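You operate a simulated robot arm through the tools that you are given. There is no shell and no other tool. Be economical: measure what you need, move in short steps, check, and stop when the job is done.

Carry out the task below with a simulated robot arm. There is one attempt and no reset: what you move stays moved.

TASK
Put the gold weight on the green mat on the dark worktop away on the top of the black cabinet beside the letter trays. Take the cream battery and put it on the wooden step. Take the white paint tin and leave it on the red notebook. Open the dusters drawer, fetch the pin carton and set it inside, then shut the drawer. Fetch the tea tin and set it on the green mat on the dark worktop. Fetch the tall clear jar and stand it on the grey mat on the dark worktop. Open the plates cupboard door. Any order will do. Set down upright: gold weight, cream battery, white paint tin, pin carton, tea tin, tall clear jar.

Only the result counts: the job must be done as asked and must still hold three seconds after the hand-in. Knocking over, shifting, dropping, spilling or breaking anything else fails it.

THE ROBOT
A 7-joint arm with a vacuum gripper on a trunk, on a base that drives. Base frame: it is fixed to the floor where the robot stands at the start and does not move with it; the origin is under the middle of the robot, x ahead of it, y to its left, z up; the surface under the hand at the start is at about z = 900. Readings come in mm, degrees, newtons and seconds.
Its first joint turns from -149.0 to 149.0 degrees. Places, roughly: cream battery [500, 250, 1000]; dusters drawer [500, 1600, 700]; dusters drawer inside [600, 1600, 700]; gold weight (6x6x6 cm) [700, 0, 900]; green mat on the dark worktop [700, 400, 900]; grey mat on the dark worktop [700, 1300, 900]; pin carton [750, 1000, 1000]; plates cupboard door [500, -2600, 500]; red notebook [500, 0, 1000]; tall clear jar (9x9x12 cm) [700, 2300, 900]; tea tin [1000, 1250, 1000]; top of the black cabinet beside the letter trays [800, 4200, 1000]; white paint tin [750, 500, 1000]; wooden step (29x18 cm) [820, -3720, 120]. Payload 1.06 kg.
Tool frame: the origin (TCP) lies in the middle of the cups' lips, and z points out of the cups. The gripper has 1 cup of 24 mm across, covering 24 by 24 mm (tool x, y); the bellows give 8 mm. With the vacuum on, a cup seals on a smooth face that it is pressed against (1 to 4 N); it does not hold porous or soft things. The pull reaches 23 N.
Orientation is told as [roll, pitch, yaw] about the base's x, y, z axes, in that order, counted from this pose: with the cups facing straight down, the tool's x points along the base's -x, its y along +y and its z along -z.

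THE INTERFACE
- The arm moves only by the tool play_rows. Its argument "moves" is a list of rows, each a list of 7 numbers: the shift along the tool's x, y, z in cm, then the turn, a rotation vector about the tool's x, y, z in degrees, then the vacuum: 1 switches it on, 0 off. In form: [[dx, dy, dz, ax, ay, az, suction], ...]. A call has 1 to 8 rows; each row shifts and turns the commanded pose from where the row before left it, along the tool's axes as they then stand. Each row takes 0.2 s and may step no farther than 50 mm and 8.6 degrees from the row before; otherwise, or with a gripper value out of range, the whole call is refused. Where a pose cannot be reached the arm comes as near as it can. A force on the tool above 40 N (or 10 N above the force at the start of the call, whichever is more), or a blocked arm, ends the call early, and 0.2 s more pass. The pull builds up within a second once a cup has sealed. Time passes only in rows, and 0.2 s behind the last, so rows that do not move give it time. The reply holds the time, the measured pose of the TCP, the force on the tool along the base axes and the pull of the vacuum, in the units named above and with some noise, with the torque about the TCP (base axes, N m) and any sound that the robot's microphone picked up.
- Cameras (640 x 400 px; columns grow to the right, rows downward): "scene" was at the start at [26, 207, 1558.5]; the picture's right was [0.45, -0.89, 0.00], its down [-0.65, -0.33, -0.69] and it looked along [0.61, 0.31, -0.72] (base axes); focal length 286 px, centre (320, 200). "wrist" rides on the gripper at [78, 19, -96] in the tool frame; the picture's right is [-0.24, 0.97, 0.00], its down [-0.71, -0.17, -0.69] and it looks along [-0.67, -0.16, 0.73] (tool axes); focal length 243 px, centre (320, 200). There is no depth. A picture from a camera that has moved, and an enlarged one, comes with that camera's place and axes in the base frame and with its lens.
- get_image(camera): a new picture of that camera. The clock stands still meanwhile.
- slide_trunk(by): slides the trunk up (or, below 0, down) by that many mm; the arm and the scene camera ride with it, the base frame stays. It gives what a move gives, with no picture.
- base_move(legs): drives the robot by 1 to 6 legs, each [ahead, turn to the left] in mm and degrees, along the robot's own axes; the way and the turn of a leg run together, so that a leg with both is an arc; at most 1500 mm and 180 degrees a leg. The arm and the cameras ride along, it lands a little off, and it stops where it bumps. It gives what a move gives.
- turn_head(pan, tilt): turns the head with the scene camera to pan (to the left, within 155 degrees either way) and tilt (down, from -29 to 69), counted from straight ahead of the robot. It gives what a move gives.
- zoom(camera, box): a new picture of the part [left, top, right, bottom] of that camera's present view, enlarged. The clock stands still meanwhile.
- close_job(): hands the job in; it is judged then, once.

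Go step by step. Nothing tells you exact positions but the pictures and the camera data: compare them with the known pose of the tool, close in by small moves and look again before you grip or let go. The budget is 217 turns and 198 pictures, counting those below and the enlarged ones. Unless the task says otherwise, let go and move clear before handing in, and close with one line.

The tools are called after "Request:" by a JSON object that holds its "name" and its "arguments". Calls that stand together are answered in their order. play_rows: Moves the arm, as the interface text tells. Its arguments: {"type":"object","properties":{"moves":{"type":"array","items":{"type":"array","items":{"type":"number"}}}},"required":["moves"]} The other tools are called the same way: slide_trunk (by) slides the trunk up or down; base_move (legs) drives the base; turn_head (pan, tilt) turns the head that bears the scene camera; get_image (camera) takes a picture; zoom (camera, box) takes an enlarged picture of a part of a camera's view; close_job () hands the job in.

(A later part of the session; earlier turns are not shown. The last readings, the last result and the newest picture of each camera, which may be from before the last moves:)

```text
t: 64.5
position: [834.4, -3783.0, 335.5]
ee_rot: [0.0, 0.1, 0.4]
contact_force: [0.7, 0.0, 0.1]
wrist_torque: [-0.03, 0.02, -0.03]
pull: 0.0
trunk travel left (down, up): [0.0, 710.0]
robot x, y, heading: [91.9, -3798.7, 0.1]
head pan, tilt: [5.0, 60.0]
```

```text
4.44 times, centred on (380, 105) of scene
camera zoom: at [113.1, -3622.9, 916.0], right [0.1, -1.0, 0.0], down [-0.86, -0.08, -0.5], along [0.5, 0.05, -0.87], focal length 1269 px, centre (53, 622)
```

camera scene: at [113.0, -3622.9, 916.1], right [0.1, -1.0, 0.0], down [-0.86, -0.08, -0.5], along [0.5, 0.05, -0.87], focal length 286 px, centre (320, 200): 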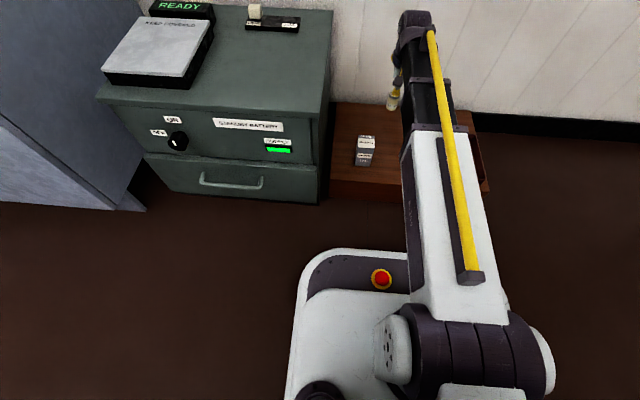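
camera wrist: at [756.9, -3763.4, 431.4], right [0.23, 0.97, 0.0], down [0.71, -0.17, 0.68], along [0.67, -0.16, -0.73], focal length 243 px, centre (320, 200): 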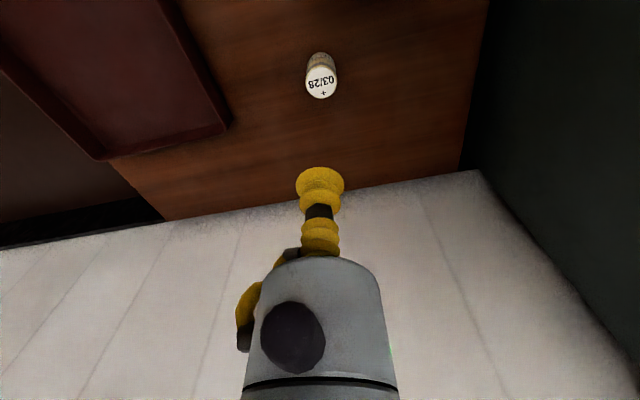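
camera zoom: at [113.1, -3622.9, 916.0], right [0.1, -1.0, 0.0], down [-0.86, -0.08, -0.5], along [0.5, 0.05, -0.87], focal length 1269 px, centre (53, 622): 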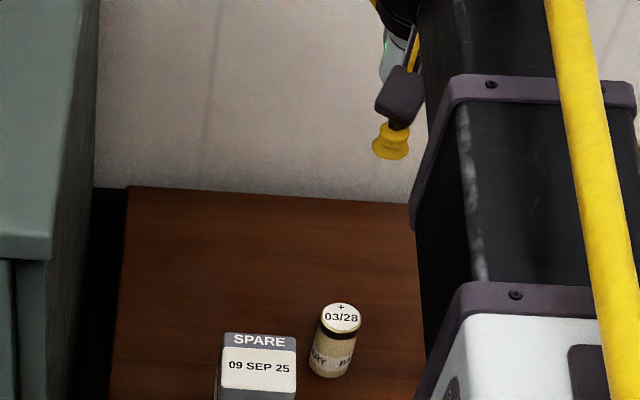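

Battery stands upright on the step. Now retract, raise, and go to the plates cupboard.

Request:
{"name": "play_rows", "arguments": {"moves": [[0, 0, -5, 0, 0, 0, 0], [0, 0, -5, 0, 0, 0, 0], [3, 0, -4, 0, 0, 0, 0], [3, 0, -4, 0, 0, 0, 0], [3, 0, -4, 0, 0, 0, 0], [3, 0, -4, 0, 0, 0, 0], [3, 0, -4, 0, 0, 0, 0]]}}

Request:
{"name": "slide_trunk", "arguments": {"by": 300}}

Request:
{"name": "base_move", "arguments": {"legs": [[-450, 0], [0, 90], [1100, 0], [0, -90]]}}

Request:
{"name": "turn_head", "arguments": {"pan": 0, "tilt": 35}}

Request:
{"name": "get_image", "arguments": {"camera": "scene"}}

```text
t: 65.8
position: [726.5, -3786.9, 581.9]
ee_rot: [-0.1, -1.1, 0.4]
contact_force: [9.5, 0.1, -15.1]
wrist_torque: [-0.1, -0.37, -0.08]
pull: 0.1
out of reach, approached as far as the arm can: row 6
trunk travel left (down, up): [0.0, 710.0]
robot x, y, heading: [94.2, -3801.7, 0.6]
head pan, tilt: [5.0, 60.0]
stopped in row 6: the force on the tool passed its limit at 64 N (the readings are from after the stop); the commanded pose is now the measured one
```

```text
t: 68.8
position: [726.2, -3787.2, 881.7]
ee_rot: [-0.1, -1.0, 0.4]
contact_force: [13.8, 0.2, -30.0]
wrist_torque: [-0.26, -1.19, -0.14]
pull: 0.1
trunk travel left (down, up): [-300.0, 410.0]
robot x, y, heading: [92.4, -3800.3, 0.4]
head pan, tilt: [5.0, 60.0]
```

```text
t: 84.6
position: [247.0, -2665.0, 880.9]
ee_rot: [-0.1, -1.1, 0.9]
contact_force: [13.9, 0.6, -29.5]
wrist_torque: [-0.27, -1.2, -0.14]
pull: 0.1
trunk travel left (down, up): [-300.0, 410.0]
robot x, y, heading: [-385.2, -2683.7, 0.8]
head pan, tilt: [5.0, 60.0]
```

```text
t: 85.5
position: [247.3, -2664.7, 881.6]
ee_rot: [-0.1, -1.1, 0.7]
contact_force: [9.4, -0.4, -19.0]
wrist_torque: [-0.13, -0.66, -0.05]
pull: 0.1
trunk travel left (down, up): [-300.0, 410.0]
robot x, y, heading: [-386.4, -2683.7, 1.0]
head pan, tilt: [0.0, 35.0]
```

```text
158 pictures are left
camera scene: at [-345.1, -2510.5, 1250.3], right [0.01, -1.0, 0.0], down [-0.57, -0.01, -0.82], along [0.82, 0.01, -0.57], focal length 286 px, centre (320, 200)
```

scene: 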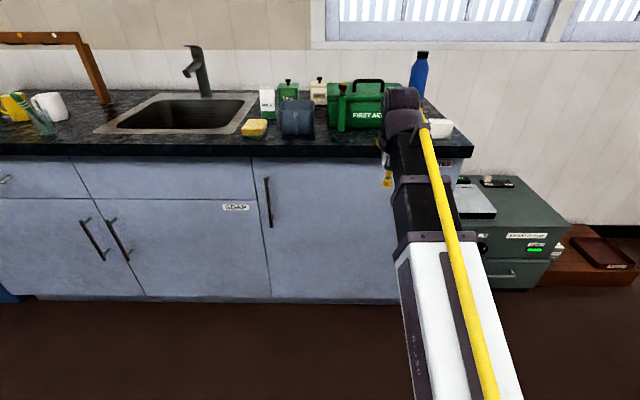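

The arm is folded too tight and touches itself; I'll ease it out, then look at the door labels.

Request:
{"name": "play_rows", "arguments": {"moves": [[-2, 0, 2, 0, 0, 0, 0], [-2, 0, 2, 0, 0, 0, 0], [-1, 0, 2, 0, 1, 0, 0]]}}

Request:
{"name": "zoom", "arguments": {"camera": "scene", "box": [220, 140, 480, 310]}}

Request:
{"name": "get_image", "arguments": {"camera": "wrist"}}

```text
t: 86.3
position: [297.3, -2663.5, 822.1]
ee_rot: [-0.1, 0.0, 0.7]
contact_force: [-0.7, -1.1, 0.1]
wrist_torque: [-0.01, 0.0, 0.04]
pull: 0.0
trunk travel left (down, up): [-300.0, 410.0]
robot x, y, heading: [-381.8, -2684.9, 0.9]
head pan, tilt: [0.0, 35.0]
```

```text
2.35 times, centred on (350, 225) of scene
camera zoom: at [-345.2, -2510.5, 1250.4], right [0.01, -1.0, 0.0], down [-0.57, -0.01, -0.82], along [0.82, 0.01, -0.57], focal length 672 px, centre (249, 141)
```

zoom: 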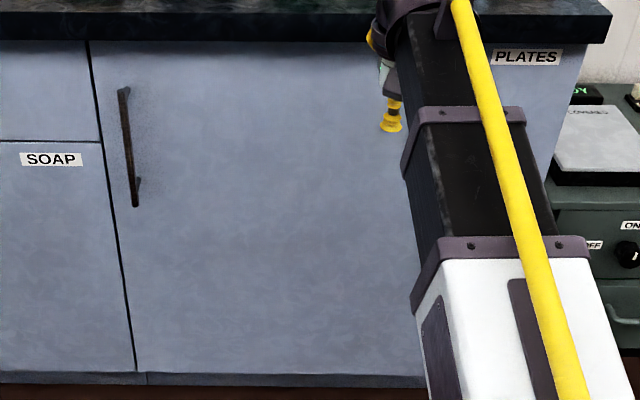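

```text
156 pictures are left
camera wrist: at [219.3, -2645.9, 917.8], right [0.22, 0.97, 0.0], down [0.71, -0.16, 0.69], along [0.67, -0.15, -0.73], focal length 243 px, centre (320, 200)
```

wrist: 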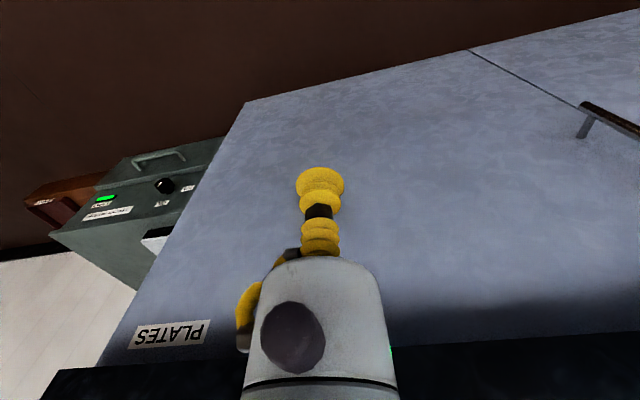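

Plates door: front face x≈468, from y≈−2275 (free edge) to −2940 (hinge). I'll turn the tool horizontal (pointing at the door) to pull it with suction near the free edge below the handle.

Request:
{"name": "play_rows", "arguments": {"moves": [[0, 3, 0, 0, -8.5, 0, 0], [0, 3, 0, 0, -8.5, 0, 0], [0, 3, 0, 0, -8.5, 0, 0], [0, 3, 0, 0, -8.5, 0, 0], [0, 3, 0, 0, -8.5, 0, 0], [0, 3, 0, 0, -8.5, 0, 0]]}}

```text
t: 87.7
position: [295.6, -2485.4, 823.5]
ee_rot: [-0.1, -51.3, 0.9]
contact_force: [-0.1, -0.1, 0.2]
wrist_torque: [0.05, 0.0, 0.04]
pull: 0.0
trunk travel left (down, up): [-300.0, 410.0]
robot x, y, heading: [-387.4, -2677.5, 0.5]
head pan, tilt: [0.0, 35.0]
```

Request:
{"name": "play_rows", "arguments": {"moves": [[0, 3, 0, 0, -8.5, 0, 0], [0, 3, 0, 0, -8.5, 0, 0], [0, 3, 0, 0, -8.5, 0, 0], [0, 3, 0, 0, -8.5, 0, 0], [0, 2, 0, 0, -4.7, 0, 0]]}}

Request:
{"name": "slide_trunk", "arguments": {"by": -300}}

Request:
{"name": "get_image", "arguments": {"camera": "wrist"}}

Request:
{"name": "get_image", "arguments": {"camera": "scene"}}

```text
t: 88.9
position: [292.9, -2343.7, 822.5]
ee_rot: [-4.5, -89.8, 5.2]
contact_force: [-0.6, -0.3, -0.6]
wrist_torque: [0.02, 0.01, 0.01]
pull: 0.0
trunk travel left (down, up): [-300.0, 410.0]
robot x, y, heading: [-380.8, -2684.0, 0.4]
head pan, tilt: [0.0, 35.0]
```

```text
t: 91.9
position: [292.9, -2344.3, 522.4]
ee_rot: [-13.6, -89.7, 14.4]
contact_force: [1.2, 0.4, -1.4]
wrist_torque: [-0.03, -0.01, 0.01]
pull: 0.1
trunk travel left (down, up): [0.0, 710.0]
robot x, y, heading: [-386.7, -2678.9, 0.8]
head pan, tilt: [0.0, 35.0]
```

```text
155 pictures are left
camera wrist: at [197.0, -2326.6, 445.1], right [-0.01, 0.97, 0.23], down [-0.68, -0.18, 0.71], along [0.73, -0.15, 0.66], focal length 243 px, centre (320, 200)
```

wrist: 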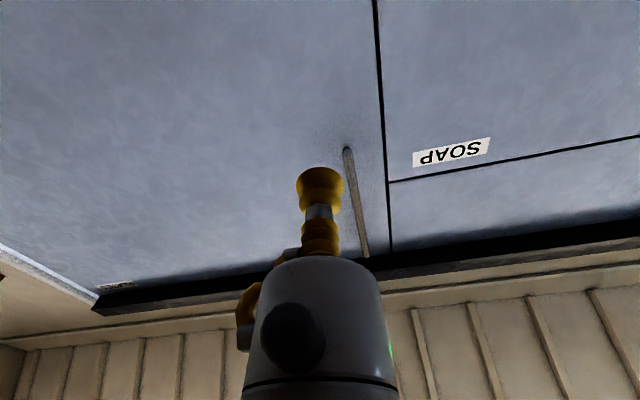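

```text
154 pictures are left
camera scene: at [-345.1, -2510.4, 950.4], right [0.01, -1.0, 0.0], down [-0.57, -0.01, -0.82], along [0.82, 0.01, -0.57], focal length 286 px, centre (320, 200)
```

scene: 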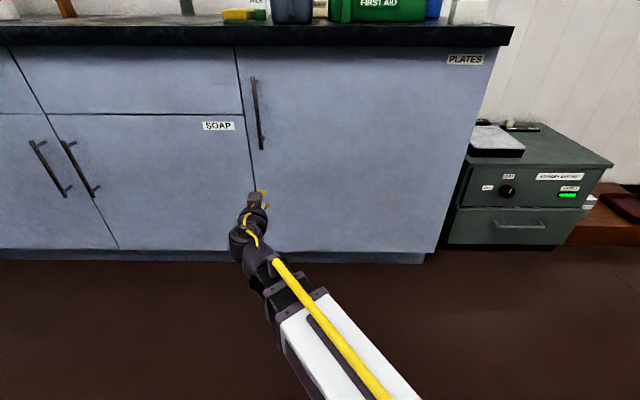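

Tool is horizontal, aimed just right of the free edge, below the handle. Lower slightly and approach.

Request:
{"name": "play_rows", "arguments": {"moves": [[3.5, 0, 3, 0, 0, 0, 0], [0, 0, 4.5, 0, 0, 0, 0], [0, 0, 4, 0, 0, 0, 0], [0, 0, 3, 0, 0, 0, 0], [0, 0, 1, 0, 0, 0, 1], [0, 0, 0.5, 0, 0, 0, 1]]}}

Request:
{"name": "get_image", "arguments": {"camera": "wrist"}}

```text
t: 93.3
position: [452.2, -2342.7, 488.6]
ee_rot: [-13.6, -89.7, 14.4]
contact_force: [-0.5, 0.5, -0.4]
wrist_torque: [0.03, -0.01, 0.01]
pull: 0.0
trunk travel left (down, up): [0.0, 710.0]
robot x, y, heading: [-384.1, -2679.7, 0.9]
head pan, tilt: [0.0, 35.0]
```

```text
153 pictures are left
camera wrist: at [357.3, -2325.0, 409.3], right [-0.01, 0.97, 0.23], down [-0.68, -0.18, 0.71], along [0.73, -0.15, 0.66], focal length 243 px, centre (320, 200)
```

wrist: 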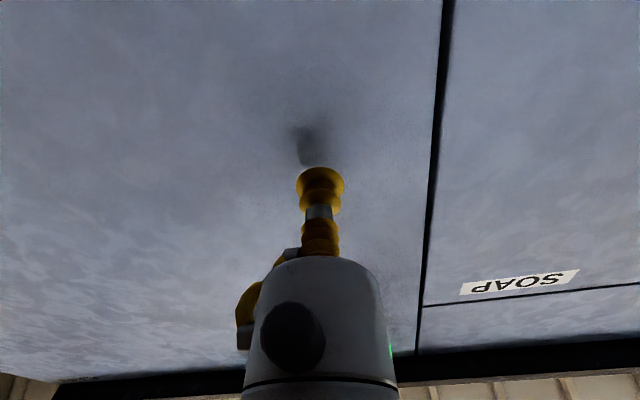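

Request:
{"name": "play_rows", "arguments": {"moves": [[0, 0, 0.8, 0, 0, 0, 1], [0, 0, 0.4, 0, 0, 0, 1], [0, 0, 0.3, 0, 0, 0, 1], [0, 0, 0.2, 0, 0, 0, 1], [0, 0, 0, 0, 0, 0, 1]]}}

```text
t: 94.5
position: [470.3, -2341.8, 487.5]
ee_rot: [-11.5, -89.7, 12.3]
contact_force: [-19.0, -3.8, -5.0]
wrist_torque: [-0.01, -0.11, -0.01]
pull: 23.1
trunk travel left (down, up): [0.0, 710.0]
robot x, y, heading: [-389.3, -2682.5, 0.8]
head pan, tilt: [0.0, 35.0]
```

Sealed on the door. Pulling gently along its arc.

Request:
{"name": "play_rows", "arguments": {"moves": [[0, 0, -0.8, 0, 0, 0, 1], [0, -0.02, -1.0, -1, 0, 0, 1], [0, -0.02, -1.0, -1, 0, 0, 1], [0, -0.02, -1.0, -1, 0, 0, 1]]}}

```text
t: 95.5
position: [430.7, -2341.9, 488.4]
ee_rot: [-11.7, -89.6, 15.6]
contact_force: [1.0, 6.5, -7.4]
wrist_torque: [0.01, -0.09, 0.0]
pull: 23.0
trunk travel left (down, up): [0.0, 710.0]
robot x, y, heading: [-382.7, -2680.9, 0.6]
head pan, tilt: [0.0, 35.0]
```

The door follows. Continue.

Request:
{"name": "play_rows", "arguments": {"moves": [[0, -0.04, -2.07, -2, 0, 0, 1], [0, -0.04, -2.07, -2, 0, 0, 1], [0, -0.04, -2.07, -2, 0, 0, 1], [0, -0.04, -2.07, -2, 0, 0, 1], [0, -0.04, -2.07, -2, 0, 0, 1]]}}

Request:
{"name": "get_image", "arguments": {"camera": "scene"}}

```text
t: 96.7
position: [329.1, -2357.6, 488.5]
ee_rot: [-8.3, -89.8, 22.0]
contact_force: [-2.7, 9.4, -1.2]
wrist_torque: [-0.06, -0.08, -0.14]
pull: 23.5
trunk travel left (down, up): [0.0, 710.0]
robot x, y, heading: [-385.1, -2682.3, 0.5]
head pan, tilt: [0.0, 35.0]
```

```text
152 pictures are left
camera scene: at [-345.2, -2510.1, 950.4], right [0.01, -1.0, 0.0], down [-0.57, -0.01, -0.82], along [0.82, 0.01, -0.57], focal length 286 px, centre (320, 200)
```

scene: 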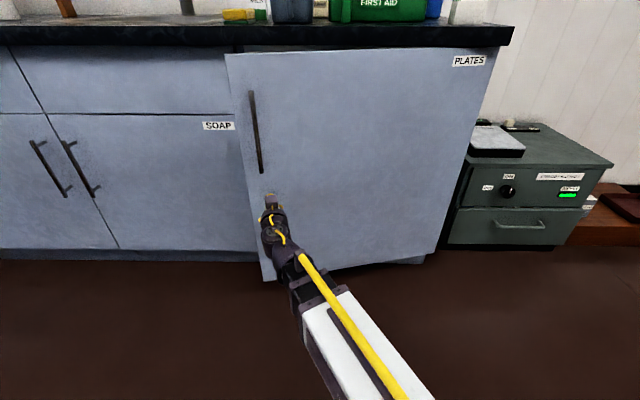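

Request:
{"name": "play_rows", "arguments": {"moves": [[0, 0.1, -2.07, -2, 0, 0, 1], [0, 0.0, -2.07, -2, 0, 0, 1], [0, 0.0, -2.07, -2, 0, 0, 1], [0, -0.03, -2.07, -2, 0, 0, 1], [0, -0.03, -2.07, -2, 0, 0, 1]]}}

```text
t: 97.9
position: [268.8, -2369.0, 488.3]
ee_rot: [22.0, -89.7, 1.8]
contact_force: [3.5, -10.0, 1.9]
wrist_torque: [0.06, 0.0, 0.01]
pull: 23.0
out of reach, approached as far as the arm can: row 4, 5
trunk travel left (down, up): [0.0, 710.0]
robot x, y, heading: [-386.3, -2682.5, 0.8]
head pan, tilt: [0.0, 35.0]
```

The arm is folded to its limit with the door ~20° open. I release, back the base off, and will push the door further from its inner side.

Request:
{"name": "play_rows", "arguments": {"moves": [[0, 0, 0, 0, 0, 0, 0], [0, 0, 0, 0, 0, 0, 0], [0, 0, 0, 0, 0, 0, 0], [0, 0, 0, 0, 0, 0, 0]]}}

Request:
{"name": "base_move", "arguments": {"legs": [[-200, 0]]}}

Request:
{"name": "get_image", "arguments": {"camera": "scene"}}

```text
t: 98.9
position: [269.1, -2368.2, 487.2]
ee_rot: [9.7, -89.7, 14.1]
contact_force: [0.2, 0.6, -0.8]
wrist_torque: [0.01, 0.06, 0.0]
pull: 0.1
trunk travel left (down, up): [0.0, 710.0]
robot x, y, heading: [-387.0, -2682.4, 0.6]
head pan, tilt: [0.0, 35.0]
```

```text
t: 100.5
position: [71.3, -2375.0, 487.8]
ee_rot: [10.0, -89.7, 13.6]
contact_force: [-0.1, 0.2, 0.1]
wrist_torque: [0.0, 0.0, 0.0]
pull: 0.0
trunk travel left (down, up): [0.0, 710.0]
robot x, y, heading: [-583.9, -2684.6, 0.5]
head pan, tilt: [0.0, 35.0]
```

```text
151 pictures are left
camera scene: at [-544.8, -2513.0, 950.3], right [0.01, -1.0, 0.0], down [-0.57, -0.01, -0.82], along [0.82, 0.01, -0.57], focal length 286 px, centre (320, 200)
```

scene: 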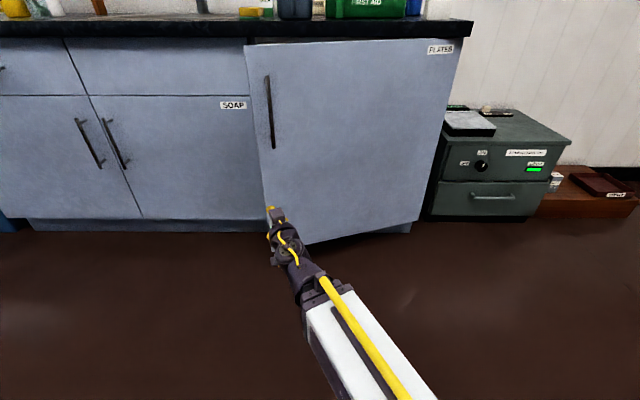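

Next I turn the tool back to vertical, raise the trunk, and drive to the door's inner side.

Request:
{"name": "play_rows", "arguments": {"moves": [[0, 0, 0, 0, 8.5, 0, 0], [0, 0, 0, 0, 8.5, 0, 0], [0, 0, 0, 0, 8.5, 0, 0], [0, 0, 0, 0, 8.5, 0, 0], [0, 0, 0, 0, 8.5, 0, 0], [0, 0, 0, 0, 8.5, 0, 0], [0, 0, 0, 0, 8.5, 0, 0], [0, 0, 0, 0, 8.5, 0, 0]]}}

Request:
{"name": "play_rows", "arguments": {"moves": [[0, 0, 0, 0, 8.5, 0, 0], [0, 0, 0, 0, 8.5, 0, 0], [0, 0, 0, 0, 4.7, 0, 0]]}}

Request:
{"name": "slide_trunk", "arguments": {"by": 400}}

```text
t: 102.3
position: [72.9, -2380.4, 488.8]
ee_rot: [0.0, -26.9, 21.7]
contact_force: [-0.5, 1.2, 0.4]
wrist_torque: [0.01, 0.0, 0.03]
pull: 0.1
out of reach, approached as far as the arm can: row 1
trunk travel left (down, up): [0.0, 710.0]
robot x, y, heading: [-585.9, -2685.9, 0.8]
head pan, tilt: [0.0, 35.0]
```

```text
t: 103.1
position: [73.3, -2380.1, 489.7]
ee_rot: [0.0, -5.3, 21.7]
contact_force: [-0.2, 0.3, 0.5]
wrist_torque: [0.02, 0.01, 0.02]
pull: 0.2
trunk travel left (down, up): [0.0, 710.0]
robot x, y, heading: [-585.2, -2685.2, 0.7]
head pan, tilt: [0.0, 35.0]
```

```text
t: 106.9
position: [72.9, -2380.2, 890.4]
ee_rot: [-0.1, -5.3, 21.7]
contact_force: [-0.4, 0.6, -0.8]
wrist_torque: [0.0, -0.01, -0.04]
pull: 0.1
trunk travel left (down, up): [-400.0, 310.0]
robot x, y, heading: [-585.5, -2684.0, 0.3]
head pan, tilt: [0.0, 35.0]
```

Request:
{"name": "play_rows", "arguments": {"moves": [[0, 0, 0, 0, 5.3, 0, 0], [0, 0, 0, 0, 0, 8, 0], [0, 0, 0, 0, 0, 8, 0], [0, 0, 0, 0, 0, 5.7, 0], [0, -5, 0, 0, 0, 0, 0], [0, -5, 0, 0, 0, 0, 0], [0, -5, 0, 0, 0, 0, 0], [0, -5, 0, 0, 0, 0, 0]]}}

Request:
{"name": "play_rows", "arguments": {"moves": [[0, -5, 0, 0, 0, 0, 0], [0, -5, 0, 0, 0, 0, 0], [0, -5, 0, 0, 0, 0, 0], [0, -5, 0, 0, 0, 0, 0], [0, -5, 0, 0, 0, 0, 0], [0, -5, 0, 0, 0, 0, 0]]}}

Request:
{"name": "slide_trunk", "arguments": {"by": 250}}

Request:
{"name": "base_move", "arguments": {"legs": [[0, 90], [1380, 0], [0, -136], [830, 0]]}}

Request:
{"name": "turn_head", "arguments": {"pan": -30, "tilt": 50}}

Request:
{"name": "get_image", "arguments": {"camera": "scene"}}

Request:
{"name": "get_image", "arguments": {"camera": "wrist"}}

```text
t: 108.7
position: [74.1, -2580.0, 888.5]
ee_rot: [0.0, 0.1, 0.0]
contact_force: [-0.3, 0.0, -0.6]
wrist_torque: [0.0, 0.01, 0.0]
pull: 0.0
trunk travel left (down, up): [-400.0, 310.0]
robot x, y, heading: [-584.3, -2681.3, 0.5]
head pan, tilt: [0.0, 35.0]
```

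```text
t: 110.1
position: [70.0, -2881.9, 890.0]
ee_rot: [-0.1, 0.0, 0.0]
contact_force: [0.1, -0.2, 0.1]
wrist_torque: [-0.02, 0.01, -0.03]
pull: 0.1
trunk travel left (down, up): [-400.0, 310.0]
robot x, y, heading: [-584.3, -2684.9, 0.2]
head pan, tilt: [0.0, 35.0]
```

```text
t: 112.7
position: [70.3, -2880.1, 1139.8]
ee_rot: [0.0, 0.0, 0.0]
contact_force: [-0.1, 0.0, 0.2]
wrist_torque: [0.03, -0.02, -0.02]
pull: 0.2
trunk travel left (down, up): [-650.0, 60.0]
robot x, y, heading: [-585.8, -2686.3, 0.3]
head pan, tilt: [0.0, 35.0]
```

```text
t: 133.0
position: [303.7, -2468.0, 1141.2]
ee_rot: [0.0, 0.1, -44.7]
contact_force: [0.3, 0.6, -0.1]
wrist_torque: [0.05, 0.03, -0.01]
pull: 0.2
trunk travel left (down, up): [-650.0, 60.0]
robot x, y, heading: [-23.5, -1865.8, -43.8]
head pan, tilt: [0.0, 35.0]
```

```text
t: 134.0
position: [302.5, -2468.8, 1140.4]
ee_rot: [0.0, 0.1, -44.7]
contact_force: [-0.2, 0.3, -0.4]
wrist_torque: [0.0, 0.01, -0.01]
pull: 0.0
trunk travel left (down, up): [-650.0, 60.0]
robot x, y, heading: [-24.3, -1867.6, -43.9]
head pan, tilt: [-30.0, 50.0]
```

```text
150 pictures are left
camera scene: at [82.4, -1787.8, 1578.7], right [-0.96, -0.27, 0.0], down [-0.21, 0.74, -0.64], along [0.18, -0.62, -0.77], focal length 286 px, centre (320, 200)
```

scene: 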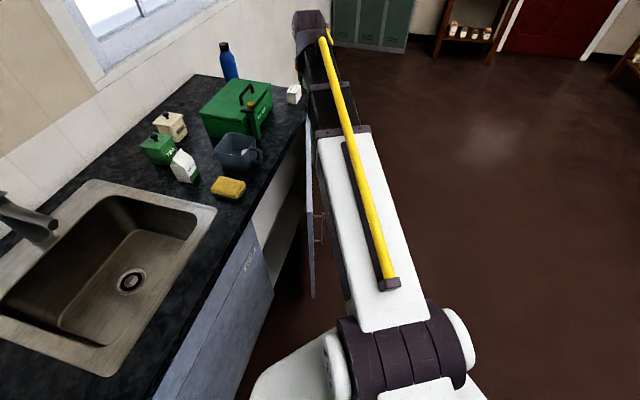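

```text
149 pictures are left
camera wrist: at [261.1, -2400.0, 1235.3], right [0.85, 0.53, 0.0], down [0.38, -0.62, 0.69], along [0.36, -0.58, -0.73], focal length 243 px, centre (320, 200)
```

wrist: 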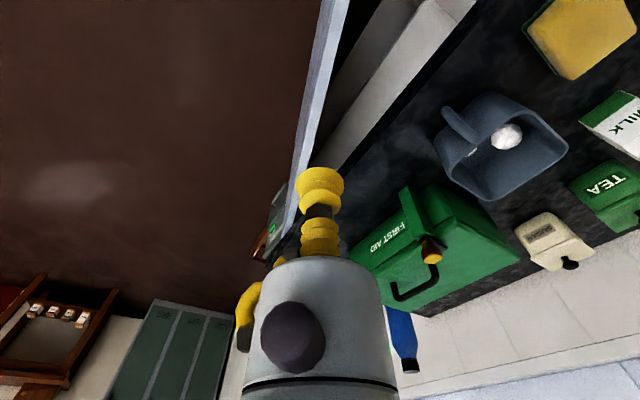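

The door is ajar; the gap between it and the counter is visible. I yaw the tool so its camera faces away from the door, move above the gap at (345, −2310), and check.

Request:
{"name": "play_rows", "arguments": {"moves": [[0, 0, 0, 0, 0, 8.5, 0], [0, 0, 0, 0, 0, 8.5, 0], [0, 0, 0, 0, 0, 8.5, 0], [0, 0, 0, 0, 0, 8.5, 0], [0, 0, 0, 0, 0, 8.5, 0], [0, 0, 0, 0, 0, 2.8, 0]]}}

Request:
{"name": "play_rows", "arguments": {"moves": [[4, 1.05, 0, 0, 0, 0, 0], [4, 1.05, 0, 0, 0, 0, 0], [4, 1.05, 0, 0, 0, 0, 0], [4, 1.05, 0, 0, 0, 0, 0], [0, 0, 4, 0, 0, 0, 0], [0, 0, 4, 0, 0, 0, 0], [0, 0, 4, 0, 0, 0, 0]]}}

Request:
{"name": "turn_head", "arguments": {"pan": -30, "tilt": 60}}

Request:
{"name": "get_image", "arguments": {"camera": "scene"}}

Request:
{"name": "get_image", "arguments": {"camera": "wrist"}}

```text
t: 135.4
position: [303.0, -2469.6, 1141.0]
ee_rot: [-0.1, 0.0, -90.2]
contact_force: [0.3, 0.2, -0.1]
wrist_torque: [-0.02, 0.0, -0.01]
pull: 0.0
trunk travel left (down, up): [-650.0, 60.0]
robot x, y, heading: [-25.7, -1866.8, -44.2]
head pan, tilt: [-30.0, 50.0]
```

```text
t: 137.0
position: [346.9, -2309.3, 1021.2]
ee_rot: [0.0, 0.0, -89.9]
contact_force: [-0.1, 0.3, -0.9]
wrist_torque: [0.01, -0.05, -0.04]
pull: 0.1
trunk travel left (down, up): [-650.0, 60.0]
robot x, y, heading: [-24.9, -1866.6, -44.1]
head pan, tilt: [-30.0, 50.0]
```

```text
t: 137.7
position: [347.0, -2309.7, 1021.2]
ee_rot: [0.0, 0.1, -89.9]
contact_force: [0.1, -0.1, 0.4]
wrist_torque: [0.0, 0.02, -0.02]
pull: 0.1
trunk travel left (down, up): [-650.0, 60.0]
robot x, y, heading: [-28.2, -1864.9, -44.3]
head pan, tilt: [-30.0, 60.0]
```

```text
148 pictures are left
camera scene: at [79.5, -1777.9, 1566.1], right [-0.96, -0.27, 0.0], down [-0.24, 0.83, -0.5], along [0.14, -0.48, -0.87], focal length 286 px, centre (320, 200)
```

scene: 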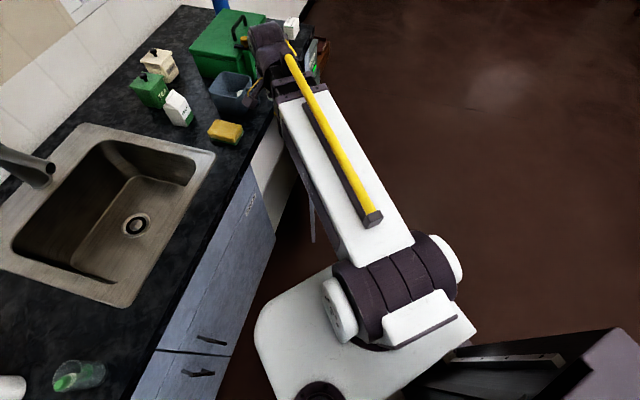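

```text
147 pictures are left
camera wrist: at [365.4, -2231.0, 1116.4], right [0.97, -0.24, 0.0], down [-0.17, -0.71, 0.68], along [-0.16, -0.67, -0.73], focal length 243 px, centre (320, 200)
```

wrist: 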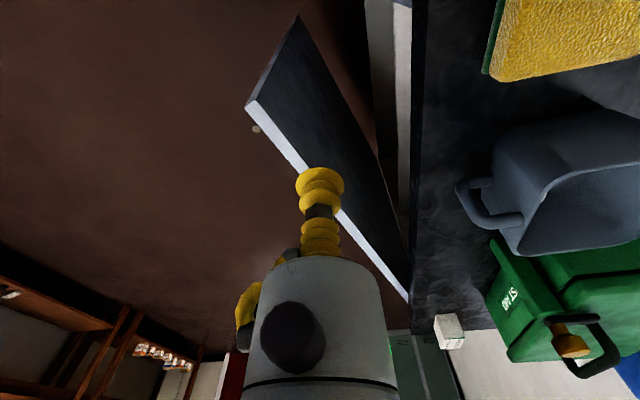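

The gap runs x 272–425 at the tool's y; the tool at 347 is centred. Lowering into it.

Request:
{"name": "play_rows", "arguments": {"moves": [[0, 0, 4.5, 0, 0, 0, 0], [0, 0, 4.5, 0, 0, 0, 0], [0, 0, 4.5, 0, 0, 0, 0], [0, 0, 4.5, 0, 0, 0, 0], [0, 0, 4.5, 0, 0, 0, 0], [0, 0, 4.5, 0, 0, 0, 0]]}}

Request:
{"name": "get_image", "arguments": {"camera": "wrist"}}

Request:
{"name": "get_image", "arguments": {"camera": "scene"}}

```text
t: 139.1
position: [345.1, -2308.4, 749.6]
ee_rot: [0.0, 0.0, -89.9]
contact_force: [0.8, -0.3, -0.2]
wrist_torque: [-0.01, -0.01, 0.01]
pull: 0.0
trunk travel left (down, up): [-650.0, 60.0]
robot x, y, heading: [-25.0, -1868.2, -44.2]
head pan, tilt: [-30.0, 60.0]
```

```text
146 pictures are left
camera wrist: at [364.9, -2230.7, 844.7], right [0.97, -0.24, 0.0], down [-0.17, -0.71, 0.69], along [-0.16, -0.67, -0.73], focal length 243 px, centre (320, 200)
```

wrist: 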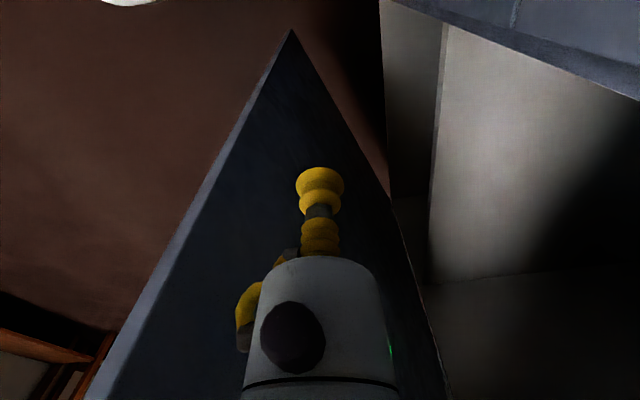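

```text
145 pictures are left
camera scene: at [79.6, -1777.9, 1566.1], right [-0.96, -0.27, 0.0], down [-0.24, 0.83, -0.5], along [0.14, -0.48, -0.87], focal length 286 px, centre (320, 200)
```

scene: 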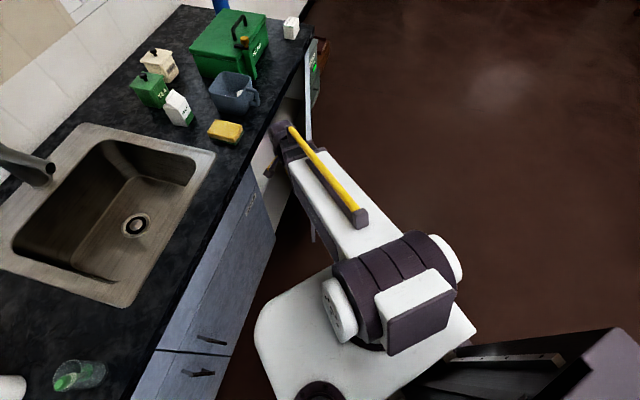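

Tool is inside behind the door. Now push it open along the arc, slowly.

Request:
{"name": "play_rows", "arguments": {"moves": [[-4.8, 1, 0, 0, 0, 0, 0], [-4.8, 1, 0, 0, 0, 0, 0], [-0.55, -2.3, 0, 0, 0, 0, 0], [-0.55, -2.3, 0, 0, 0, 0, 0], [-0.75, -2.22, 0, 0, 0, 0, 0], [-0.75, -2.22, 0, 0, 0, 0, 0], [-0.95, -2.17, 0, 0, 0, 0, 0], [-0.95, -2.17, 0, 0, 0, 0, 0]]}}

```text
t: 140.9
position: [230.5, -2449.9, 750.1]
ee_rot: [0.0, 0.0, -89.9]
contact_force: [0.5, 0.5, 0.1]
wrist_torque: [-0.02, 0.02, 0.0]
pull: 0.0
trunk travel left (down, up): [-650.0, 60.0]
robot x, y, heading: [-25.5, -1868.7, -44.1]
head pan, tilt: [-30.0, 60.0]
```

Request:
{"name": "play_rows", "arguments": {"moves": [[-1.1, -2.05, 0, 0, 0, 0, 0], [-1.1, -2.05, 0, 0, 0, 0, 0], [-1.3, -1.97, 0, 0, 0, 0, 0], [-1.3, -1.97, 0, 0, 0, 0, 0]]}}

Request:
{"name": "get_image", "arguments": {"camera": "wrist"}}

Request:
{"name": "get_image", "arguments": {"camera": "scene"}}

```text
t: 141.9
position: [150.4, -2498.0, 751.1]
ee_rot: [0.0, 0.0, -90.0]
contact_force: [-0.1, -0.8, -0.5]
wrist_torque: [0.0, -0.01, 0.0]
pull: 0.1
trunk travel left (down, up): [-650.0, 60.0]
robot x, y, heading: [-19.8, -1868.1, -44.2]
head pan, tilt: [-30.0, 60.0]
```

```text
144 pictures are left
camera wrist: at [169.4, -2419.9, 846.8], right [0.97, -0.24, 0.0], down [-0.17, -0.71, 0.68], along [-0.16, -0.67, -0.73], focal length 243 px, centre (320, 200)
```

wrist: 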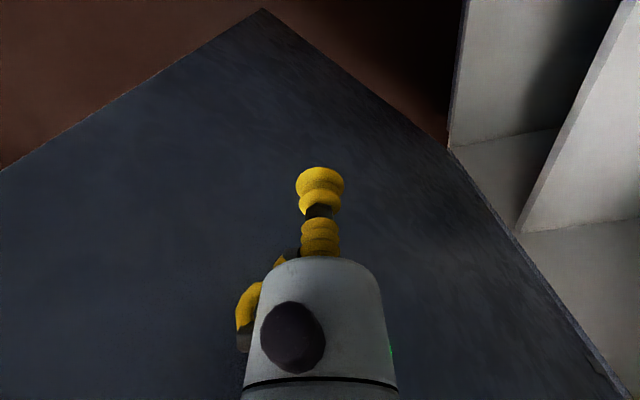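

```text
143 pictures are left
camera scene: at [79.5, -1777.9, 1566.1], right [-0.96, -0.27, 0.0], down [-0.24, 0.83, -0.5], along [0.14, -0.48, -0.87], focal length 286 px, centre (320, 200)
```

scene: 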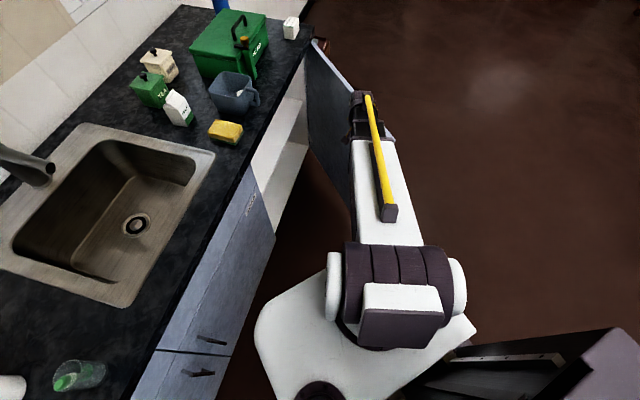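

The door is opening freely. Continue the sweep.

Request:
{"name": "play_rows", "arguments": {"moves": [[-2.95, -3.7, 0, 0, 0, 0, 0], [-3.25, -3.4, 0, 0, 0, 0, 0], [-3.5, -3.13, 0, 0, 0, 0, 0], [-3.8, -2.8, 0, 0, 0, 0, 0], [-4.0, -2.46, 0, 0, 0, 0, 0], [-4.24, -2.1, 0, 0, 0, 0, 0], [-4.36, -1.73, 0, 0, 0, 0, 0], [-2.0, -0.7, 0, 0, 0, 0, 0]]}}

Request:
{"name": "get_image", "arguments": {"camera": "scene"}}

Request:
{"name": "get_image", "arguments": {"camera": "wrist"}}

```text
t: 143.7
position: [-50.1, -2778.8, 749.2]
ee_rot: [0.0, 0.0, -90.1]
contact_force: [-0.8, -0.4, -0.2]
wrist_torque: [0.0, 0.04, 0.02]
pull: 0.0
trunk travel left (down, up): [-650.0, 60.0]
robot x, y, heading: [-26.8, -1872.8, -44.0]
head pan, tilt: [-30.0, 60.0]
```

```text
142 pictures are left
camera scene: at [79.3, -1778.2, 1566.1], right [-0.96, -0.27, 0.0], down [-0.24, 0.83, -0.5], along [0.14, -0.48, -0.87], focal length 286 px, centre (320, 200)
```

scene: 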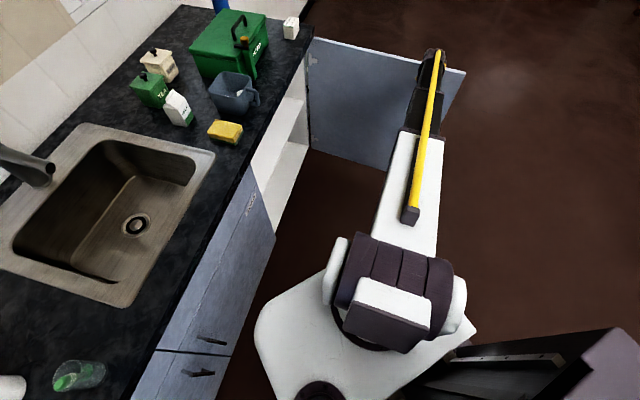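

```text
141 pictures are left
camera wrist: at [-31.2, -2700.9, 844.2], right [0.97, -0.24, 0.0], down [-0.17, -0.71, 0.68], along [-0.16, -0.67, -0.73], focal length 243 px, centre (320, 200)
```

wrist: 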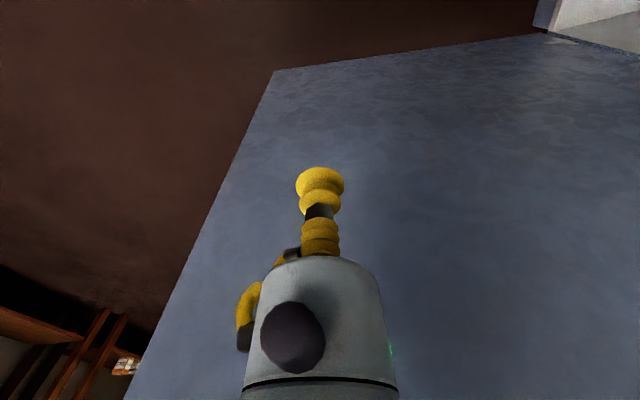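

The plates door stands open at about 85°. I withdraw, raise, and drive back to the green mat for the gold weight.

Request:
{"name": "play_rows", "arguments": {"moves": [[4.5, 0, 0, 0, 0, 0, 0], [4.5, 0, 0, 0, 0, 0, 0], [3.5, 0, -3.5, 0, 0, 0, 0], [3.5, 0, -3.5, 0, 0, 0, 0], [3.5, 0, -3.5, 0, 0, 0, 0], [3, 0, -4, 0, 0, 0, 0], [0, 0, -4.5, 0, 0, 0, 0], [0, 0, -4.5, 0, 0, 0, 0]]}}

Request:
{"name": "get_image", "arguments": {"camera": "scene"}}

Request:
{"name": "base_move", "arguments": {"legs": [[0, -111], [0, -110], [1500, 0], [380, 0], [0, -95]]}}

Request:
{"name": "turn_head", "arguments": {"pan": 0, "tilt": 50}}

Request:
{"name": "get_image", "arguments": {"camera": "scene"}}

```text
t: 145.5
position: [-48.1, -2553.7, 986.8]
ee_rot: [0.0, 0.0, -90.0]
contact_force: [0.0, 1.2, -0.6]
wrist_torque: [0.02, -0.01, -0.04]
pull: 0.0
trunk travel left (down, up): [-650.0, 60.0]
robot x, y, heading: [-24.1, -1865.7, -44.1]
head pan, tilt: [-30.0, 60.0]
```

```text
140 pictures are left
camera scene: at [79.5, -1778.0, 1566.0], right [-0.96, -0.27, 0.0], down [-0.24, 0.83, -0.5], along [0.14, -0.48, -0.87], focal length 286 px, centre (320, 200)
```

scene: 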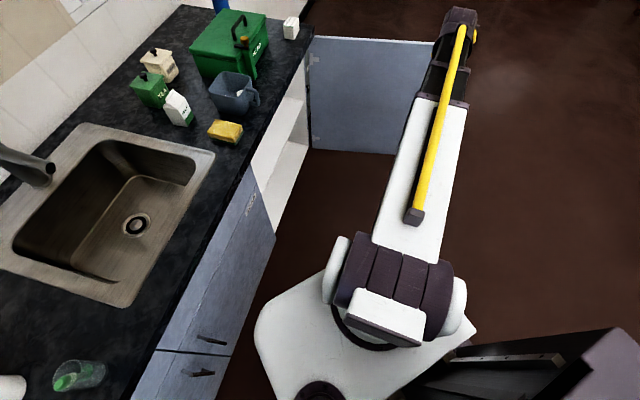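

```text
t: 165.6
position: [437.6, 359.7, 986.8]
ee_rot: [1.1, 0.1, 32.2]
contact_force: [0.1, -0.1, 0.4]
wrist_torque: [-0.04, 0.04, -0.01]
pull: 0.1
trunk travel left (down, up): [-650.0, 60.0]
robot x, y, heading: [-155.7, 9.8, 77.4]
head pan, tilt: [-30.0, 60.0]
heard: snap
stopped in leg 5: the force on the tool passed its limit at 71 N (the readings are from after the stop); the commanded pose is now the measured one
```

```text
t: 166.6
position: [436.5, 359.8, 986.0]
ee_rot: [1.1, 0.0, 32.2]
contact_force: [-0.3, 1.0, 0.0]
wrist_torque: [0.01, 0.0, 0.01]
pull: 0.0
trunk travel left (down, up): [-650.0, 60.0]
robot x, y, heading: [-154.8, 15.8, 77.5]
head pan, tilt: [0.0, 50.0]
```

```text
139 pictures are left
camera scene: at [-314.5, 83.7, 1578.6], right [0.98, -0.22, 0.0], down [-0.17, -0.75, -0.64], along [0.14, 0.63, -0.77], focal length 286 px, centre (320, 200)
```

scene: 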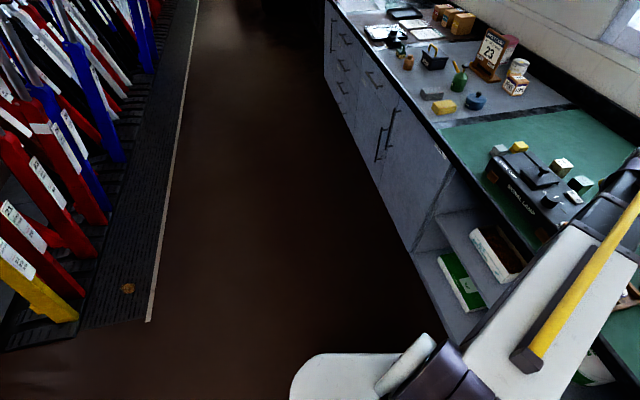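

A contact happened during the last turn. I look closely before moving anything.

Request:
{"name": "get_image", "arguments": {"camera": "wrist"}}

Request:
{"name": "turn_head", "arguments": {"pan": -55, "tilt": 50}}

Request:
{"name": "get_image", "arguments": {"camera": "scene"}}

```text
138 pictures are left
camera wrist: at [362.5, 332.6, 1082.2], right [-0.32, 0.95, 0.02], down [0.7, 0.22, 0.68], along [0.64, 0.23, -0.73], focal length 243 px, centre (320, 200)
```

wrist: 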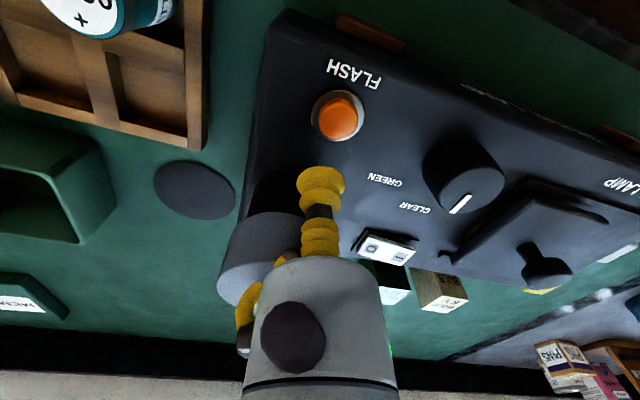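

```text
t: 167.8
position: [437.3, 360.2, 986.2]
ee_rot: [1.1, 0.1, 32.2]
contact_force: [-0.8, 1.0, -0.2]
wrist_torque: [0.01, 0.03, 0.03]
pull: 0.0
trunk travel left (down, up): [-650.0, 60.0]
robot x, y, heading: [-153.2, 16.9, 77.2]
head pan, tilt: [-55.0, 50.0]
```

```text
137 pictures are left
camera scene: at [-260.1, 38.1, 1578.6], right [0.38, -0.92, 0.0], down [-0.71, -0.29, -0.64], along [0.59, 0.25, -0.77], focal length 286 px, centre (320, 200)
```

scene: 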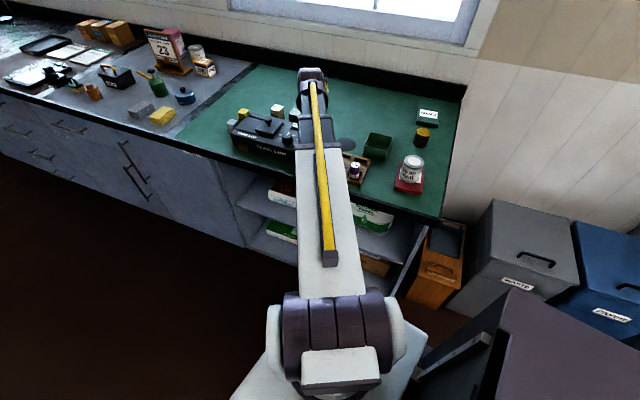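

Request:
{"name": "play_rows", "arguments": {"moves": [[0, 0, -3, 0, 0, 0, 0], [0, 0, -5, 0, 0, 0, 0], [0, 0, -5, 0, 0, 0, 0], [0, 0, -5, 0, 0, 0, 0], [0, 0, -4, 0, 0, 0, 0]]}}

Request:
{"name": "get_image", "arguments": {"camera": "wrist"}}

Request:
{"name": "zoom", "arguments": {"camera": "scene", "box": [200, 80, 440, 220]}}

```text
t: 169.0
position: [439.3, 357.7, 1207.0]
ee_rot: [1.0, 0.1, 32.1]
contact_force: [-0.6, -0.1, -0.6]
wrist_torque: [-0.01, 0.02, -0.01]
pull: 0.0
trunk travel left (down, up): [-650.0, 60.0]
robot x, y, heading: [-158.4, 15.3, 77.7]
head pan, tilt: [-55.0, 50.0]
```

```text
136 pictures are left
camera wrist: at [364.9, 329.9, 1302.4], right [-0.32, 0.95, 0.02], down [0.7, 0.22, 0.68], along [0.64, 0.23, -0.73], focal length 243 px, centre (320, 200)
```

wrist: 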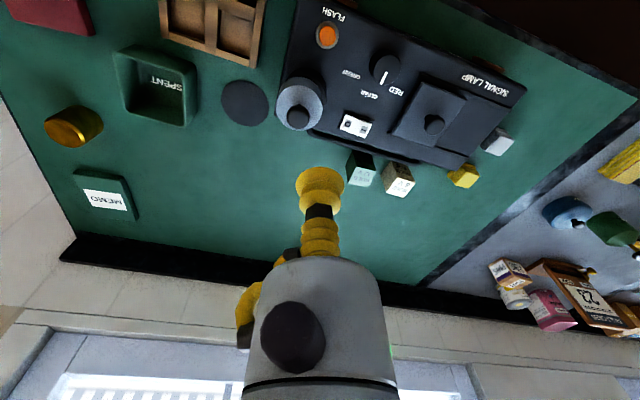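

```text
2.67 times, centred on (320, 150) of scene
camera zoom: at [-260.0, 38.0, 1578.6], right [0.38, -0.92, 0.0], down [-0.71, -0.29, -0.64], along [0.59, 0.25, -0.77], focal length 761 px, centre (320, 333)
```

zoom: 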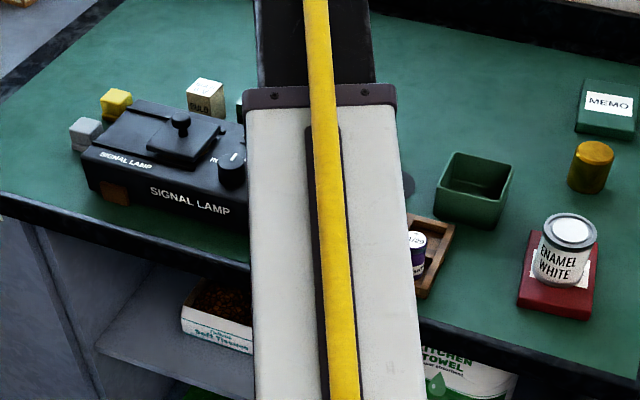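

Request:
{"name": "zoom", "arguments": {"camera": "wrist", "box": [240, 0, 540, 200]}}

```text
2.00 times, centred on (390, 100) of wrist
camera zoom: at [364.9, 329.9, 1302.4], right [-0.32, 0.95, 0.02], down [0.7, 0.22, 0.68], along [0.64, 0.23, -0.73], focal length 485 px, centre (180, 400)
```

zoom: 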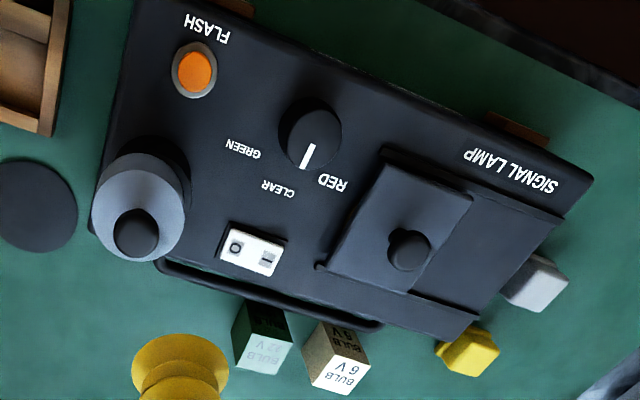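

Everything on the green mat still looks in place; the tool had grazed the lamp's cylinder. From now on I keep the tool high. Turning to face the counter.

Request:
{"name": "base_move", "arguments": {"legs": [[0, -77], [120, 0]]}}

Request:
{"name": "turn_head", "arguments": {"pan": 15, "tilt": 50}}

Request:
{"name": "get_image", "arguments": {"camera": "scene"}}

```text
t: 173.6
position: [435.2, -486.8, 1205.2]
ee_rot: [1.1, 0.1, -44.6]
contact_force: [0.0, 0.2, 0.0]
wrist_torque: [-0.04, -0.02, 0.02]
pull: 0.1
trunk travel left (down, up): [-650.0, 60.0]
robot x, y, heading: [-28.9, 18.9, 0.6]
head pan, tilt: [-55.0, 50.0]
```

```text
t: 175.0
position: [435.6, -487.2, 1206.4]
ee_rot: [1.2, 0.1, -44.7]
contact_force: [0.4, -0.9, 0.5]
wrist_torque: [-0.01, -0.01, 0.0]
pull: 0.2
trunk travel left (down, up): [-650.0, 60.0]
robot x, y, heading: [-35.6, 17.5, 0.3]
head pan, tilt: [15.0, 50.0]
```

```text
133 pictures are left
camera scene: at [-5.5, 206.9, 1578.6], right [0.27, -0.96, 0.0], down [-0.74, -0.2, -0.64], along [0.62, 0.17, -0.77], focal length 286 px, centre (320, 200)
```

scene: 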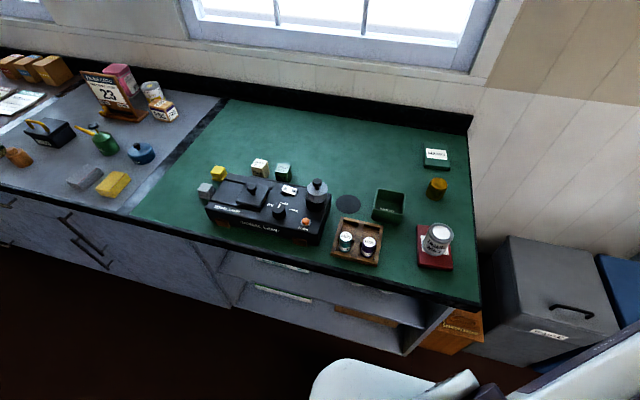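

Request:
{"name": "zoom", "arguments": {"camera": "scene", "box": [190, 140, 390, 280]}}

Request:
{"name": "zoom", "arguments": {"camera": "scene", "box": [400, 130, 500, 280]}}

```text
2.86 times, centred on (290, 210) of scene
camera zoom: at [-5.5, 206.9, 1578.6], right [0.27, -0.96, 0.0], down [-0.74, -0.2, -0.64], along [0.62, 0.17, -0.77], focal length 816 px, centre (406, 171)
```

zoom: 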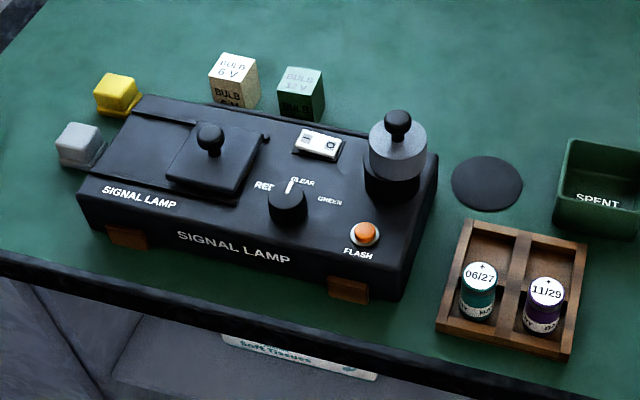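

```text
2.67 times, centred on (450, 205) of scene
camera zoom: at [-5.5, 206.9, 1578.6], right [0.27, -0.96, 0.0], down [-0.74, -0.2, -0.64], along [0.62, 0.17, -0.77], focal length 761 px, centre (-27, 187)
```

zoom: 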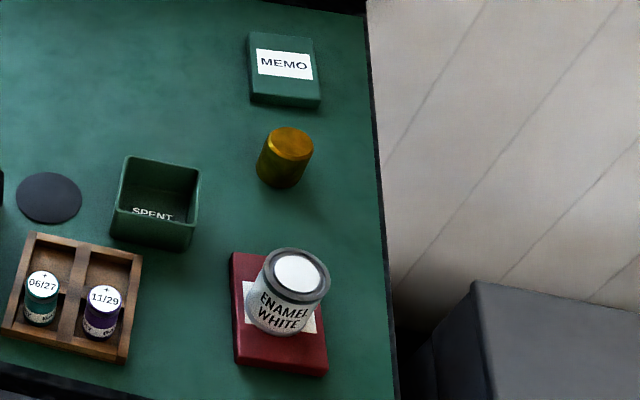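

The scene is intact, tin upright on the notebook. Gold weight top is near (645, 25, 963). Straightening the tool and moving over it.

Request:
{"name": "play_rows", "arguments": {"moves": [[0, 0, 0, 0.78, -0.77, -7.4, 0], [0, 0, 0, 0, 0, -7.5, 0], [0, 0, 0, 0, 0, -7.5, 0], [0, 0, 0, 0, 0, -7.5, 0], [0, 0, 0, 0, 0, -7.5, 0], [0, 0, 0, 0, 0, -7.3, 0]]}}

Request:
{"name": "play_rows", "arguments": {"moves": [[-1.75, 4.27, 0, 0, 0, 0, 0], [-1.75, 4.27, 0, 0, 0, 0, 0], [-1.75, 4.27, 0, 0, 0, 0, 0], [-1.75, 4.27, 0, 0, 0, 0, 0], [-1.75, 4.27, 0, 0, 0, 0, 0], [-1.75, 4.27, 0, 0, 0, 0, 0], [-1.75, 4.27, 0, 0, 0, 0, 0], [-1.75, 4.27, 0, 0, 0, 0, 0]]}}

Request:
{"name": "play_rows", "arguments": {"moves": [[-1.75, 4.27, 2, 0, 0, 0, 0], [-1.75, 4.27, 2, 0, 0, 0, 0], [-1.75, 4.27, 2, 0, 0, 0, 0], [-1.75, 4.27, 2, 0, 0, 0, 0], [0, 0, 4, 0, 0, 0, 0]]}}

Request:
{"name": "get_image", "arguments": {"camera": "wrist"}}

```text
t: 176.4
position: [434.6, -485.2, 1206.3]
ee_rot: [-0.3, -0.7, 0.0]
contact_force: [0.8, 0.1, -0.2]
wrist_torque: [-0.03, 0.03, 0.02]
pull: 0.0
trunk travel left (down, up): [-650.0, 60.0]
robot x, y, heading: [-30.9, 17.4, 0.5]
head pan, tilt: [15.0, 50.0]
```

```text
t: 178.2
position: [575.2, -145.9, 1206.1]
ee_rot: [-0.3, -0.7, -0.1]
contact_force: [-0.1, 0.3, 0.4]
wrist_torque: [0.02, 0.0, 0.01]
pull: 0.1
trunk travel left (down, up): [-650.0, 60.0]
robot x, y, heading: [-33.0, 15.9, 0.4]
head pan, tilt: [15.0, 50.0]
```

```text
refused: row 1 steps farther than a row can; nothing moved
```

```text
130 pictures are left
camera wrist: at [496.7, -126.7, 1300.8], right [0.24, 0.97, 0.0], down [0.7, -0.17, 0.69], along [0.67, -0.17, -0.72], focal length 243 px, centre (320, 200)
```

wrist: 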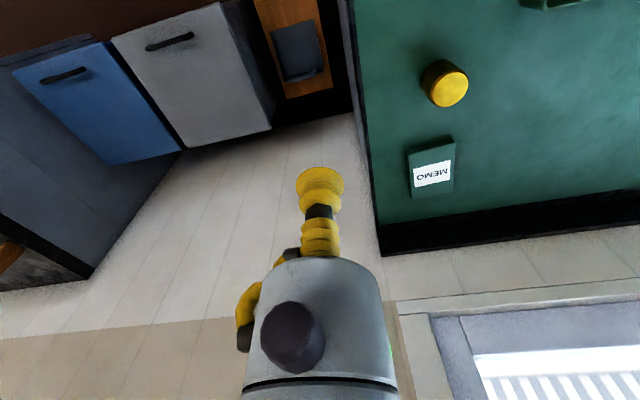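

Request:
{"name": "play_rows", "arguments": {"moves": [[-1.78, 4.0, 1.5, -0.3, 0.7, 0, 0], [-1.78, 4.0, 1.5, 0, 0, 0, 0], [-1.78, 4.0, 1.5, 0, 0, 0, 0], [-1.78, 4.0, 1.5, 0, 0, 0, 0], [0, 0, 4, 0, 0, 0, 0], [0, 0, 4, 0, 0, 0, 0]]}}

Request:
{"name": "get_image", "arguments": {"camera": "wrist"}}

```text
t: 179.6
position: [647.0, 15.4, 1067.2]
ee_rot: [0.0, 0.1, 0.0]
contact_force: [0.0, -0.2, -0.4]
wrist_torque: [0.02, -0.02, 0.0]
pull: 0.1
trunk travel left (down, up): [-650.0, 60.0]
robot x, y, heading: [-34.3, 16.0, 0.3]
head pan, tilt: [15.0, 50.0]
```

```text
129 pictures are left
camera wrist: at [568.3, 34.5, 1162.4], right [0.24, 0.97, 0.0], down [0.71, -0.17, 0.69], along [0.67, -0.16, -0.73], focal length 243 px, centre (320, 200)
```

wrist: 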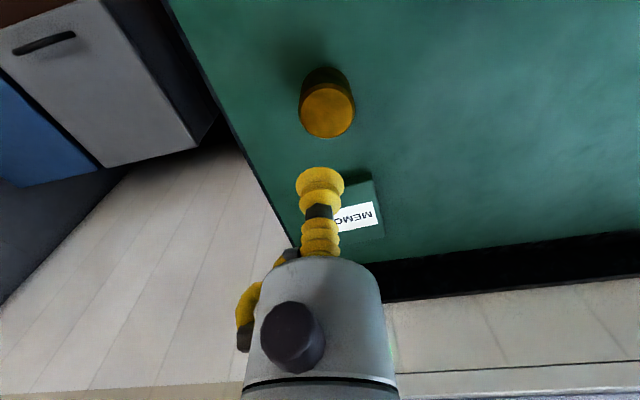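

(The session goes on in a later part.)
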